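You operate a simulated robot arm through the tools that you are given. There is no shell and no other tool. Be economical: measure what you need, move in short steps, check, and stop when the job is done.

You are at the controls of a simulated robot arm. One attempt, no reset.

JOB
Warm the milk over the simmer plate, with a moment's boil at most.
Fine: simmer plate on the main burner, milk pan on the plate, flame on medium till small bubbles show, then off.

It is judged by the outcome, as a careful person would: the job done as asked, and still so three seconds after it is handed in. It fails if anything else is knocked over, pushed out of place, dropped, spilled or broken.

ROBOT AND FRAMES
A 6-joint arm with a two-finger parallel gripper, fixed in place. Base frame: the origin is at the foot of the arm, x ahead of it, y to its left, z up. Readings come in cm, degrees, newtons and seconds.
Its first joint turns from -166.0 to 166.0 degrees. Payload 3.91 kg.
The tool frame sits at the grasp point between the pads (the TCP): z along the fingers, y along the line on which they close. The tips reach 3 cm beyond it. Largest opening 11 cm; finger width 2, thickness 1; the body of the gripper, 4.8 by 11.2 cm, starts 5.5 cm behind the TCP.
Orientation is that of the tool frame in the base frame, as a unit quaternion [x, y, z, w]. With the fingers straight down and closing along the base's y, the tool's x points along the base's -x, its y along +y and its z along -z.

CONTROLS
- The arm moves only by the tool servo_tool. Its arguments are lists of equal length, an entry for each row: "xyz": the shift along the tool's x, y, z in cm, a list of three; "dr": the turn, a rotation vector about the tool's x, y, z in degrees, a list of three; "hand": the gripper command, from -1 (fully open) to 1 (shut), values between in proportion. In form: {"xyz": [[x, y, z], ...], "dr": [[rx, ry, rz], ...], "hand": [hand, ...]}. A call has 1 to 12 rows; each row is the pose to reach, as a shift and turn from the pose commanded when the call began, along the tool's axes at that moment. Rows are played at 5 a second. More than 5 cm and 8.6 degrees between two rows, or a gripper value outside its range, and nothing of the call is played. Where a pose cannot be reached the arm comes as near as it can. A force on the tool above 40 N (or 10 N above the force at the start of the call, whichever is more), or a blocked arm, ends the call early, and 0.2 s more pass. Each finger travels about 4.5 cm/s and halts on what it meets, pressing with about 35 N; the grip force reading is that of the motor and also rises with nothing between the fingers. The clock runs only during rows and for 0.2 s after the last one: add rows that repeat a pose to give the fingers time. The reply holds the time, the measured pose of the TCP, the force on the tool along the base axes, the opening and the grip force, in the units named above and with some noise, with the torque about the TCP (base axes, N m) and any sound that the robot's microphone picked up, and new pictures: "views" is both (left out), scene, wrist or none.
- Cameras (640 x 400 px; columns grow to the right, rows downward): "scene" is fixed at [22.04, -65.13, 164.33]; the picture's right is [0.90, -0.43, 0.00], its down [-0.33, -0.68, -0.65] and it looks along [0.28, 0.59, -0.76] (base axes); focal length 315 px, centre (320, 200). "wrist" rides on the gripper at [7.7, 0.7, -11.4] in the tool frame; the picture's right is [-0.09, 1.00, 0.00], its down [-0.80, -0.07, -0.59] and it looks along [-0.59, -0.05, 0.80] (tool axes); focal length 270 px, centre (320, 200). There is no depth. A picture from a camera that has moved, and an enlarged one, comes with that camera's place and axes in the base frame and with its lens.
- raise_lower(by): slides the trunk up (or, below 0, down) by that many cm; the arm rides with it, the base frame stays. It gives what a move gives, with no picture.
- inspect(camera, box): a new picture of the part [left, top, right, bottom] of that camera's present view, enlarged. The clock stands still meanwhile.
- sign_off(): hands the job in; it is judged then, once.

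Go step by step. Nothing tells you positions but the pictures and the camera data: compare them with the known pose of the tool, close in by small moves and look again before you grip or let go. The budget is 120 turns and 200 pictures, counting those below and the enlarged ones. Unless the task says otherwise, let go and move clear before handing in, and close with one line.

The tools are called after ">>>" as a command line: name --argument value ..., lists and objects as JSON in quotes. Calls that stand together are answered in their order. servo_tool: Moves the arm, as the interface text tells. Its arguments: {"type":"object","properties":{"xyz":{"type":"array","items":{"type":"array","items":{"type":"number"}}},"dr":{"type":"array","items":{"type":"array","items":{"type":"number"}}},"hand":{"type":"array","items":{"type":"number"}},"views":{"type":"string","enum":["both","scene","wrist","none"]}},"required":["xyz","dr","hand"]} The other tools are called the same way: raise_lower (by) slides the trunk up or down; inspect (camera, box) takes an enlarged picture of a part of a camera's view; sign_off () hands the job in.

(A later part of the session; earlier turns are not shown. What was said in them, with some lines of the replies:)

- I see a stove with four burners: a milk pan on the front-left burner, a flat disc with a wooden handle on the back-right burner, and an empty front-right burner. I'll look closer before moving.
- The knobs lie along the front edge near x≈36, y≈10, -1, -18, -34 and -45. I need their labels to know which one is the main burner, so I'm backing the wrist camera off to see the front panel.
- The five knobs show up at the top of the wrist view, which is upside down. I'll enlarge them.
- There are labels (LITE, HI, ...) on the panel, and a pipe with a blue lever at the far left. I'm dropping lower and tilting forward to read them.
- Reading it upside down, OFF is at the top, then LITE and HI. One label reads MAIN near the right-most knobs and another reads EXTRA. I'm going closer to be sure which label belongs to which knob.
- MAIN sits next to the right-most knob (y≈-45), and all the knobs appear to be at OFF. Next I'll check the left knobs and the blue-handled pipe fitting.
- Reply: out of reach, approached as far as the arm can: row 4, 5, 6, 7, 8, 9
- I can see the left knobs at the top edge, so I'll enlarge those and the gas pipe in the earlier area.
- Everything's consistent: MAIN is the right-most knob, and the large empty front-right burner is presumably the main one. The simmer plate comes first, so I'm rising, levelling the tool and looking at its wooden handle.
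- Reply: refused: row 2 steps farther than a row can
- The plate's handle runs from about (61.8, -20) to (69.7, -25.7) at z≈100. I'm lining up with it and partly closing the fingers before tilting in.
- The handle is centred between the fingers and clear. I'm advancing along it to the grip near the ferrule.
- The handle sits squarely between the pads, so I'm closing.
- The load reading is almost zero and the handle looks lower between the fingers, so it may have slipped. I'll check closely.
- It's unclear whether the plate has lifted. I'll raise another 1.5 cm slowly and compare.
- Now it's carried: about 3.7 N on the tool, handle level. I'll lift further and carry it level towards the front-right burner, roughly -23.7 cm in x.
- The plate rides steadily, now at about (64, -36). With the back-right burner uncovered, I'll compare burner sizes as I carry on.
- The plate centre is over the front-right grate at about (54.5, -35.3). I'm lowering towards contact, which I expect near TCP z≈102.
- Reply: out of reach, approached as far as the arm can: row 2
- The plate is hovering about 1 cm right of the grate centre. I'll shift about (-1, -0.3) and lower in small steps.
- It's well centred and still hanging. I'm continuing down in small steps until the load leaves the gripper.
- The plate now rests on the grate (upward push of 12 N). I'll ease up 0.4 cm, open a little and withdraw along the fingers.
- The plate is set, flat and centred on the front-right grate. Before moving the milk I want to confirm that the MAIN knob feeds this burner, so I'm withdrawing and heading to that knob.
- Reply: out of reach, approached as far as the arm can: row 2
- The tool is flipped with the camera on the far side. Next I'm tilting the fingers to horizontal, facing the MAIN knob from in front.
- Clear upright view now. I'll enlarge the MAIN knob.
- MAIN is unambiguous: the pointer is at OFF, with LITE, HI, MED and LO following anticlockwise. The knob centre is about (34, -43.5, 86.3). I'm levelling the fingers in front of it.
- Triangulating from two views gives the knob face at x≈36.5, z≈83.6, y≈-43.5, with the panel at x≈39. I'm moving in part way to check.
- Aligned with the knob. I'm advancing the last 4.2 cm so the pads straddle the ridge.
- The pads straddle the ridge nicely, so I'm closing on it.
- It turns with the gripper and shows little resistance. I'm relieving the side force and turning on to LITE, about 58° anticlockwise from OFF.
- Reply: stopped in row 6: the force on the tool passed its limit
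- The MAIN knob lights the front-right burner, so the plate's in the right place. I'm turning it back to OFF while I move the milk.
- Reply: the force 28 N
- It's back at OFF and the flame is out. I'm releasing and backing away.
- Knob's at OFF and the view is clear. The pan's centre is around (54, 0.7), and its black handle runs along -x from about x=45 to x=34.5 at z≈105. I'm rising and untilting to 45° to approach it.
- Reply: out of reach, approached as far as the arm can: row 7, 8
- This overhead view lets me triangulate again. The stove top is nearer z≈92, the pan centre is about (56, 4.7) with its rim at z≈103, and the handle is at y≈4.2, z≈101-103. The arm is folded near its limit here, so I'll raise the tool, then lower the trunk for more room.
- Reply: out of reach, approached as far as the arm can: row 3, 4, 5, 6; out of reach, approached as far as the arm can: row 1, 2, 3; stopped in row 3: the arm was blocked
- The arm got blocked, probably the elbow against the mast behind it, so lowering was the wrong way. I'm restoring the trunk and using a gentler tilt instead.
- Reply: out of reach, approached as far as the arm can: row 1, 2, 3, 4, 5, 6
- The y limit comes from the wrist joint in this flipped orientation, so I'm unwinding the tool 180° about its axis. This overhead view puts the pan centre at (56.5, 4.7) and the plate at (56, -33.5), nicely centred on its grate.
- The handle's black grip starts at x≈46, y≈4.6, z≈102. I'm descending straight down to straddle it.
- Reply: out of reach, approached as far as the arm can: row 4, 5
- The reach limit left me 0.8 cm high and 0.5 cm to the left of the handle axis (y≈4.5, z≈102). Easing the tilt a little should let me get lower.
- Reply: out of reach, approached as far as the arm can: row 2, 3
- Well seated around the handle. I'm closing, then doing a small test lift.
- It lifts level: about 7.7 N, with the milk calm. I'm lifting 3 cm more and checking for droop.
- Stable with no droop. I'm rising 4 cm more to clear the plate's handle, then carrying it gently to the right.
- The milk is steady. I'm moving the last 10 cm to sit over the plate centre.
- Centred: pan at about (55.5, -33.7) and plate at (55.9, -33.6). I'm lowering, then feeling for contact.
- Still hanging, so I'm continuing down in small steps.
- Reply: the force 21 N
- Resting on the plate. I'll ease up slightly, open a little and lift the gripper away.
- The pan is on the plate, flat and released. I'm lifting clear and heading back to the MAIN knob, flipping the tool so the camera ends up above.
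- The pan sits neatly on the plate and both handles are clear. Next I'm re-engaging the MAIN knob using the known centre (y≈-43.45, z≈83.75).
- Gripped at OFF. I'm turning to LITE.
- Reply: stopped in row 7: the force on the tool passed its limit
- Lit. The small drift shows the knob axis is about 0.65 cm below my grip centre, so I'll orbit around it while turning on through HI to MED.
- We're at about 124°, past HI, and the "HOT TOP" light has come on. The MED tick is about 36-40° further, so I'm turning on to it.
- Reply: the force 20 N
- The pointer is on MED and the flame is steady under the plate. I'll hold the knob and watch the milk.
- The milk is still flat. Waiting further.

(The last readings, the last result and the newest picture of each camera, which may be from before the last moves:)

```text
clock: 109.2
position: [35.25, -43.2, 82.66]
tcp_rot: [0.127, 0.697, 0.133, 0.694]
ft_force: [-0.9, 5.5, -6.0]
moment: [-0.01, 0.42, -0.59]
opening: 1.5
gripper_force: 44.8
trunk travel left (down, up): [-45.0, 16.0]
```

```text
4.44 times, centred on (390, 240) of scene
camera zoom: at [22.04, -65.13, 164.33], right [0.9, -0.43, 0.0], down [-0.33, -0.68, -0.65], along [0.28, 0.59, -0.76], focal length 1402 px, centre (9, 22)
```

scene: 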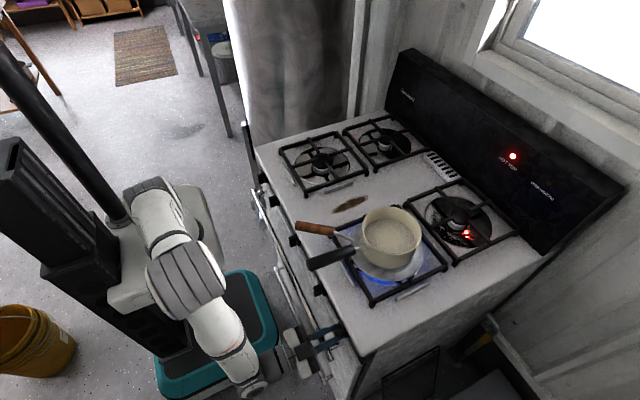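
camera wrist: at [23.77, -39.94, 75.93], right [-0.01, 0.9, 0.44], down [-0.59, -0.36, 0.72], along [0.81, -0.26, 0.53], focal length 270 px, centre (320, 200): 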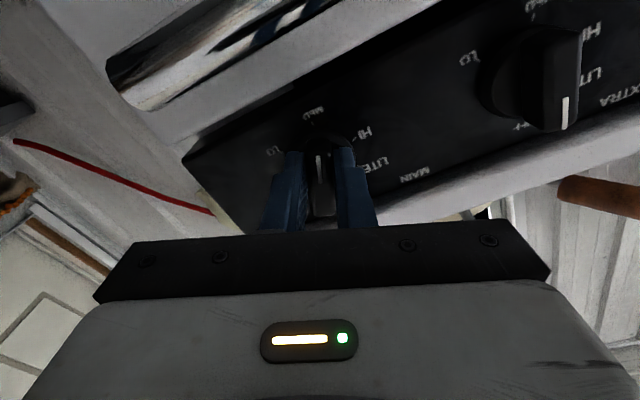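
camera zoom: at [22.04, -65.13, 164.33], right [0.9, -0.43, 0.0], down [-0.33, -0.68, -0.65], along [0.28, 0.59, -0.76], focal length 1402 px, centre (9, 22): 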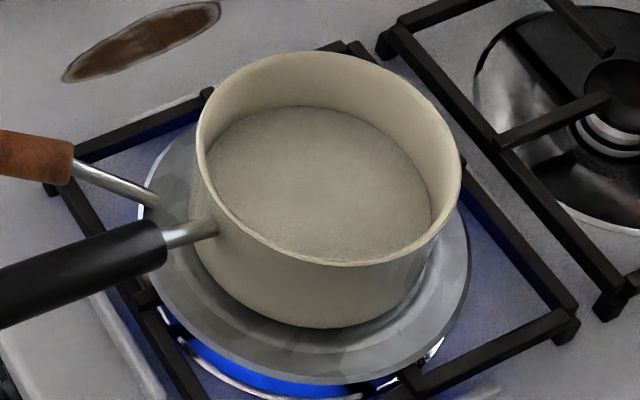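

>>> servo_tool --xyz '[[0, 0, 0], [0, 0, 0], [0, 0, 0], [0, 0, 0], [0, 0, 0], [0, 0, 0], [0, 0, 0], [0, 0, 0], [0, 0, 0], [0, 0, 0], [0, 0, 0], [0, 0, 0]]' --dr '[[0, 0, 0], [0, 0, 0], [0, 0, 0], [0, 0, 0], [0, 0, 0], [0, 0, 0], [0, 0, 0], [0, 0, 0], [0, 0, 0], [0, 0, 0], [0, 0, 0], [0, 0, 0]]' --hand '[1, 1, 1, 1, 1, 1, 1, 1, 1, 1, 1, 1]' --views "none"

>>> servo_tool --xyz '[[0, 0, 0], [0, 0, 0], [0, 0, 0], [0, 0, 0], [0, 0, 0], [0, 0, 0], [0, 0, 0], [0, 0, 0], [0, 0, 0], [0, 0, 0], [0, 0, 0], [0, 0, 0]]' --dr '[[0, 0, 0], [0, 0, 0], [0, 0, 0], [0, 0, 0], [0, 0, 0], [0, 0, 0], [0, 0, 0], [0, 0, 0], [0, 0, 0], [0, 0, 0], [0, 0, 0], [0, 0, 0]]' --hand '[1, 1, 1, 1, 1, 1, 1, 1, 1, 1, 1, 1]' --views "none"

>>> inspect --camera "scene" --box '[350, 195, 430, 285]'

```text
clock: 111.8
position: [35.26, -43.22, 82.55]
tcp_rot: [0.127, 0.697, 0.132, 0.694]
ft_force: [-1.2, 3.9, -5.2]
moment: [-0.04, 0.42, -0.63]
opening: 1.49
gripper_force: 44.7
trunk travel left (down, up): [-45.0, 16.0]
```

```text
clock: 114.4
position: [35.14, -43.27, 82.68]
tcp_rot: [0.127, 0.697, 0.132, 0.694]
ft_force: [0.0, 3.6, -3.4]
moment: [0.01, 0.35, -0.64]
opening: 1.48
gripper_force: 44.8
trunk travel left (down, up): [-45.0, 16.0]
```

```text
4.44 times, centred on (390, 240) of scene
camera zoom: at [22.04, -65.13, 164.33], right [0.9, -0.43, 0.0], down [-0.33, -0.68, -0.65], along [0.28, 0.59, -0.76], focal length 1402 px, centre (9, 22)
```

zoom: 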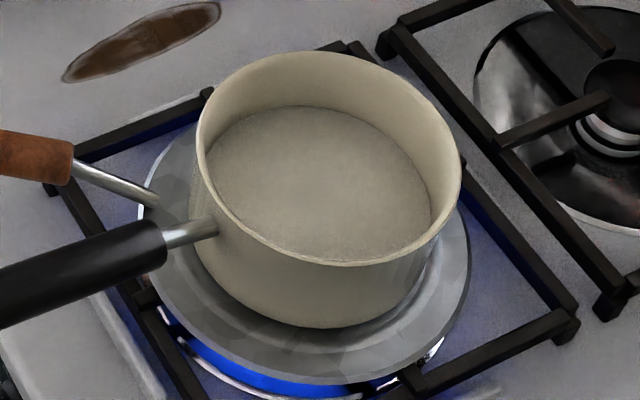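

No change yet, so I keep watching at about 5 s intervals.

>>> servo_tool --xyz '[[0, 0, 0], [0, 0, 0], [0, 0, 0], [0, 0, 0], [0, 0, 0], [0, 0, 0], [0, 0, 0], [0, 0, 0], [0, 0, 0], [0, 0, 0], [0, 0, 0], [0, 0, 0]]' --dr '[[0, 0, 0], [0, 0, 0], [0, 0, 0], [0, 0, 0], [0, 0, 0], [0, 0, 0], [0, 0, 0], [0, 0, 0], [0, 0, 0], [0, 0, 0], [0, 0, 0], [0, 0, 0]]' --hand '[1, 1, 1, 1, 1, 1, 1, 1, 1, 1, 1, 1]' --views "none"

>>> servo_tool --xyz '[[0, 0, 0], [0, 0, 0], [0, 0, 0], [0, 0, 0], [0, 0, 0], [0, 0, 0], [0, 0, 0], [0, 0, 0], [0, 0, 0], [0, 0, 0], [0, 0, 0], [0, 0, 0]]' --dr '[[0, 0, 0], [0, 0, 0], [0, 0, 0], [0, 0, 0], [0, 0, 0], [0, 0, 0], [0, 0, 0], [0, 0, 0], [0, 0, 0], [0, 0, 0], [0, 0, 0], [0, 0, 0]]' --hand '[1, 1, 1, 1, 1, 1, 1, 1, 1, 1, 1, 1]' --views "none"

>>> inspect --camera "scene" --box '[350, 195, 430, 285]'

```text
clock: 117.0
position: [35.18, -43.22, 82.67]
tcp_rot: [0.128, 0.697, 0.131, 0.694]
ft_force: [0.1, 3.4, -2.0]
moment: [-0.04, 0.34, -0.64]
opening: 1.49
gripper_force: 45.2
trunk travel left (down, up): [-45.0, 16.0]
```

```text
clock: 119.6
position: [35.21, -43.18, 82.69]
tcp_rot: [0.127, 0.697, 0.132, 0.693]
ft_force: [1.4, 1.8, -1.7]
moment: [0.03, 0.35, -0.7]
opening: 1.51
gripper_force: 44.6
trunk travel left (down, up): [-45.0, 16.0]
```

```text
4.44 times, centred on (390, 240) of scene
camera zoom: at [22.04, -65.13, 164.33], right [0.9, -0.43, 0.0], down [-0.33, -0.68, -0.65], along [0.28, 0.59, -0.76], focal length 1402 px, centre (9, 22)
```

zoom: 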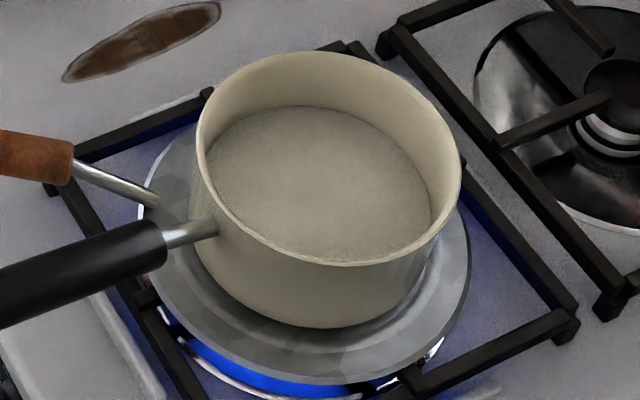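

>>> servo_tool --xyz '[[0, 0, 0], [0, 0, 0], [0, 0, 0], [0, 0, 0], [0, 0, 0], [0, 0, 0], [0, 0, 0], [0, 0, 0], [0, 0, 0], [0, 0, 0], [0, 0, 0], [0, 0, 0]]' --dr '[[0, 0, 0], [0, 0, 0], [0, 0, 0], [0, 0, 0], [0, 0, 0], [0, 0, 0], [0, 0, 0], [0, 0, 0], [0, 0, 0], [0, 0, 0], [0, 0, 0], [0, 0, 0]]' --hand '[1, 1, 1, 1, 1, 1, 1, 1, 1, 1, 1, 1]' --views "none"

>>> servo_tool --xyz '[[0, 0, 0], [0, 0, 0], [0, 0, 0], [0, 0, 0], [0, 0, 0], [0, 0, 0], [0, 0, 0], [0, 0, 0], [0, 0, 0], [0, 0, 0], [0, 0, 0], [0, 0, 0]]' --dr '[[0, 0, 0], [0, 0, 0], [0, 0, 0], [0, 0, 0], [0, 0, 0], [0, 0, 0], [0, 0, 0], [0, 0, 0], [0, 0, 0], [0, 0, 0], [0, 0, 0], [0, 0, 0]]' --hand '[1, 1, 1, 1, 1, 1, 1, 1, 1, 1, 1, 1]' --views "none"

>>> inspect --camera "scene" --box '[350, 195, 430, 285]'

```text
clock: 122.2
position: [35.16, -43.32, 82.49]
tcp_rot: [0.127, 0.697, 0.132, 0.694]
ft_force: [0.8, 2.2, -1.7]
moment: [0.02, 0.32, -0.67]
opening: 1.5
gripper_force: 44.9
trunk travel left (down, up): [-45.0, 16.0]
```

```text
clock: 124.8
position: [35.18, -43.36, 82.66]
tcp_rot: [0.127, 0.697, 0.132, 0.694]
ft_force: [0.9, 1.7, -1.2]
moment: [-0.04, 0.27, -0.69]
opening: 1.51
gripper_force: 45.2
trunk travel left (down, up): [-45.0, 16.0]
```

```text
4.44 times, centred on (390, 240) of scene
camera zoom: at [22.04, -65.13, 164.33], right [0.9, -0.43, 0.0], down [-0.33, -0.68, -0.65], along [0.28, 0.59, -0.76], focal length 1402 px, centre (9, 22)
```

zoom: 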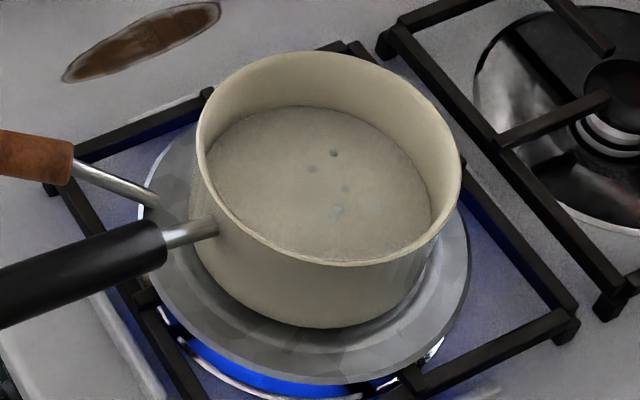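

Small bubbles are showing, so I'm turning the knob straight back to OFF.

>>> servo_tool --xyz '[[-0.01, 0.09, 0], [-0.03, 0.18, 0], [-0.06, 0.27, 0], [-0.1, 0.34, 0], [-0.15, 0.42, 0], [-0.22, 0.48, 0], [-0.29, 0.54, 0], [-0.37, 0.58, 0], [-0.45, 0.62, 0], [-0.54, 0.64, 0], [-0.63, 0.65, 0], [-0.72, 0.65, 0]]' --dr '[[0, 0, 8], [0, 0, 16], [0, 0, 24], [0, 0, 32], [0, 0, 40], [0, 0, 48], [0, 0, 56], [0, 0, 64], [0, 0, 72], [0, 0, 80], [0, 0, 88], [0, 0, 96]]' --hand '[1, 1, 1, 1, 1, 1, 1, 1, 1, 1, 1, 1]' --views "none"

>>> servo_tool --xyz '[[-0.01, 0.09, 0], [-0.03, 0.18, 0], [-0.06, 0.26, 0], [-0.1, 0.34, 0], [-0.15, 0.42, 0], [-0.22, 0.48, 0], [-0.29, 0.54, 0], [-0.35, 0.58, 0], [-0.35, 0.58, 0]]' --dr '[[0, 0, 8], [0, 0, 16], [0, 0, 24], [0, 0, 32], [0, 0, 40], [0, 0, 48], [0, 0, 56], [0, 0, 63], [0, 0, 63]]' --hand '[1, 1, 1, 1, 1, 1, 1, 1, 1]' --views "both"

>>> inspect --camera "scene" --box '[350, 195, 430, 285]'

>>> inspect --camera "wrist" --box '[220, 60, 420, 185]'

```text
clock: 127.4
position: [35.16, -42.93, 83.7]
tcp_rot: [0.603, 0.372, 0.603, 0.366]
ft_force: [10.2, 5.1, 8.0]
moment: [-0.01, -1.32, 0.74]
opening: 1.51
gripper_force: 45.2
trunk travel left (down, up): [-45.0, 16.0]
```

```text
clock: 129.4
position: [35.23, -43.51, 84.05]
tcp_rot: [0.709, 0.002, 0.705, -0.004]
ft_force: [20.8, 0.0, 9.0]
moment: [-0.13, -0.87, -0.93]
opening: 1.48
gripper_force: 45.0
trunk travel left (down, up): [-45.0, 16.0]
camera wrist: at [23.82, -44.3, 91.92], right [0.01, -1.0, -0.09], down [-0.6, 0.07, -0.8], along [0.8, 0.06, -0.6], focal length 270 px, centre (320, 200)
```

scene: 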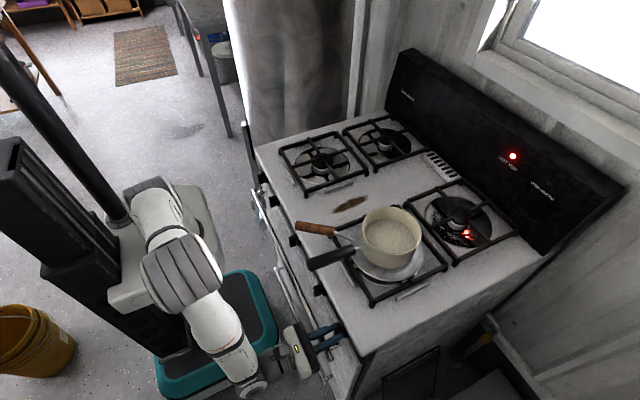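
wrist: 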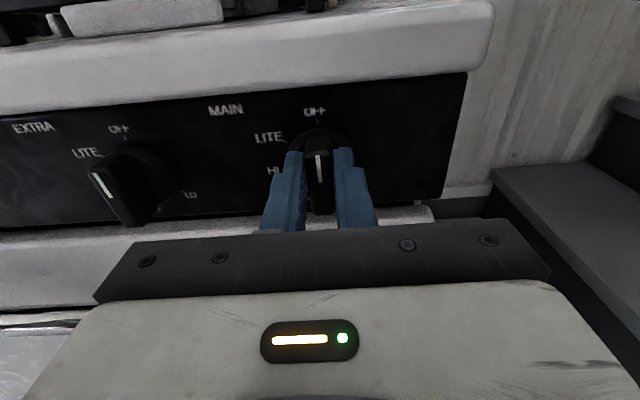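

```text
4.44 times, centred on (390, 240) of scene
camera zoom: at [22.04, -65.13, 164.33], right [0.9, -0.43, 0.0], down [-0.33, -0.68, -0.65], along [0.28, 0.59, -0.76], focal length 1402 px, centre (9, 22)
```

zoom: 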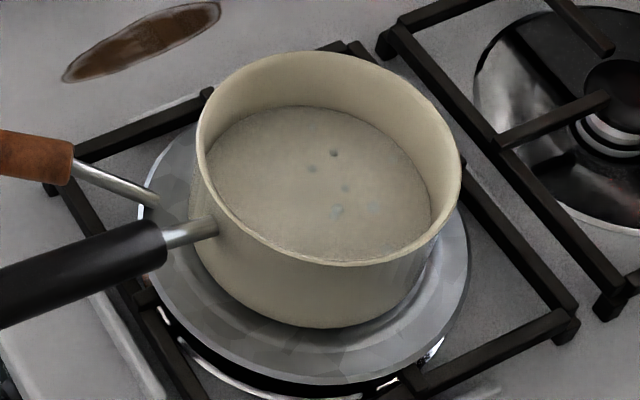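

```text
3.20 times, centred on (320, 122) of wrist
camera zoom: at [23.82, -44.3, 91.92], right [0.01, -1.0, -0.09], down [-0.6, 0.07, -0.8], along [0.8, 0.06, -0.6], focal length 865 px, centre (320, 448)
```

zoom: 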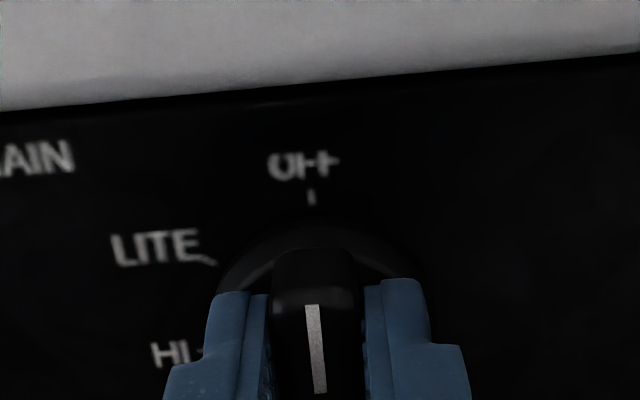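

The flame is out and the knob is at OFF. I'm releasing and backing away.

>>> servo_tool --xyz '[[0, 0, 0], [0, 0, 0], [0, 0, 0], [0, 0, -2.5], [0, 0, -6], [0, 0, -10], [0, 0, -12], [0, 0, -12]]' --dr '[[0, 0, 0], [0, 0, 0], [0, 0, 0], [0, 0, 0], [0, 0, 0], [0, 0, 0], [0, 0, 0], [0, 0, 0]]' --hand '[0.6, 0.3, 0.2, 0.2, 0.2, 0.2, 0.2, 0.2]' --views "both"

>>> inspect --camera "wrist" --box '[180, 60, 420, 185]'

>>> inspect --camera "scene" --box '[320, 180, 480, 300]'

```text
clock: 131.2
position: [22.93, -43.88, 84.06]
tcp_rot: [0.708, 0.003, 0.706, -0.004]
ft_force: [-1.1, -0.3, 0.5]
moment: [-0.02, -0.01, -0.02]
opening: 4.39
gripper_force: 0.0
trunk travel left (down, up): [-45.0, 16.0]
camera wrist: at [11.52, -44.54, 92.01], right [0.01, -1.0, -0.09], down [-0.6, 0.07, -0.8], along [0.8, 0.06, -0.59], focal length 270 px, centre (320, 200)
```

scene: 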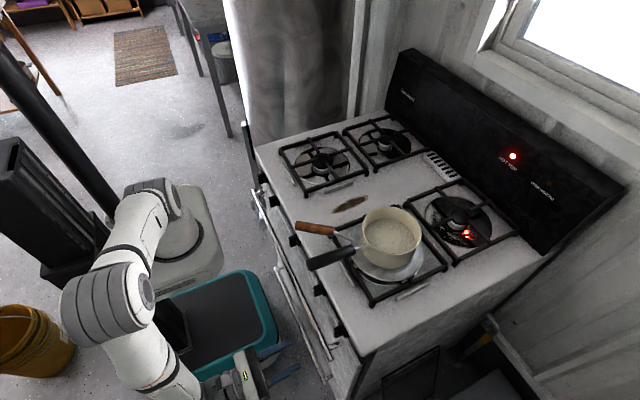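
wrist: 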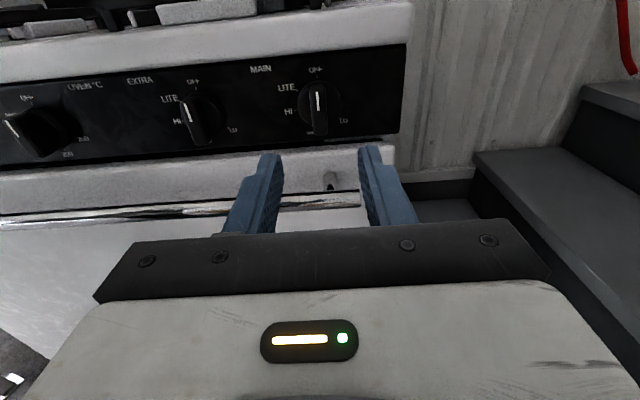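

```text
2.67 times, centred on (300, 122) of wrist
camera zoom: at [11.52, -44.54, 92.01], right [0.01, -1.0, -0.09], down [-0.6, 0.07, -0.8], along [0.8, 0.06, -0.59], focal length 721 px, centre (373, 407)
```

zoom: 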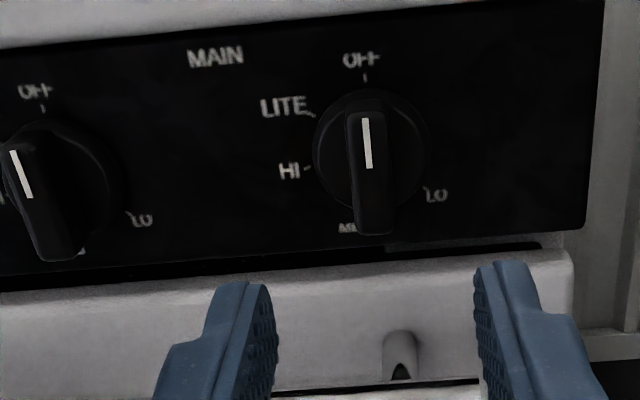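

```text
3.33 times, centred on (400, 240) of scene
camera zoom: at [22.04, -65.13, 164.33], right [0.9, -0.43, 0.0], down [-0.33, -0.68, -0.65], along [0.28, 0.59, -0.76], focal length 1051 px, centre (53, 67)
```

zoom: 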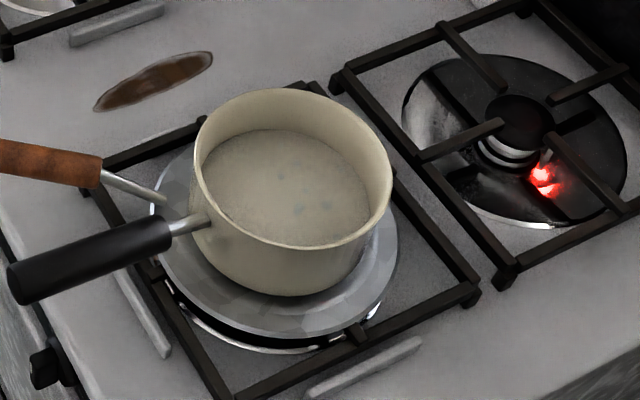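

The knob is at OFF, the bubbles are dying down, the pan and plate are in place, and the gripper is clear.

>>> sign_off

```text
The job is handed in.
```

The milk is warmed: the pan sits on the simmer plate over the main burner. I ran the flame at medium until small bubbles showed, then turned the knob to OFF. I saw nothing spilled or knocked over.
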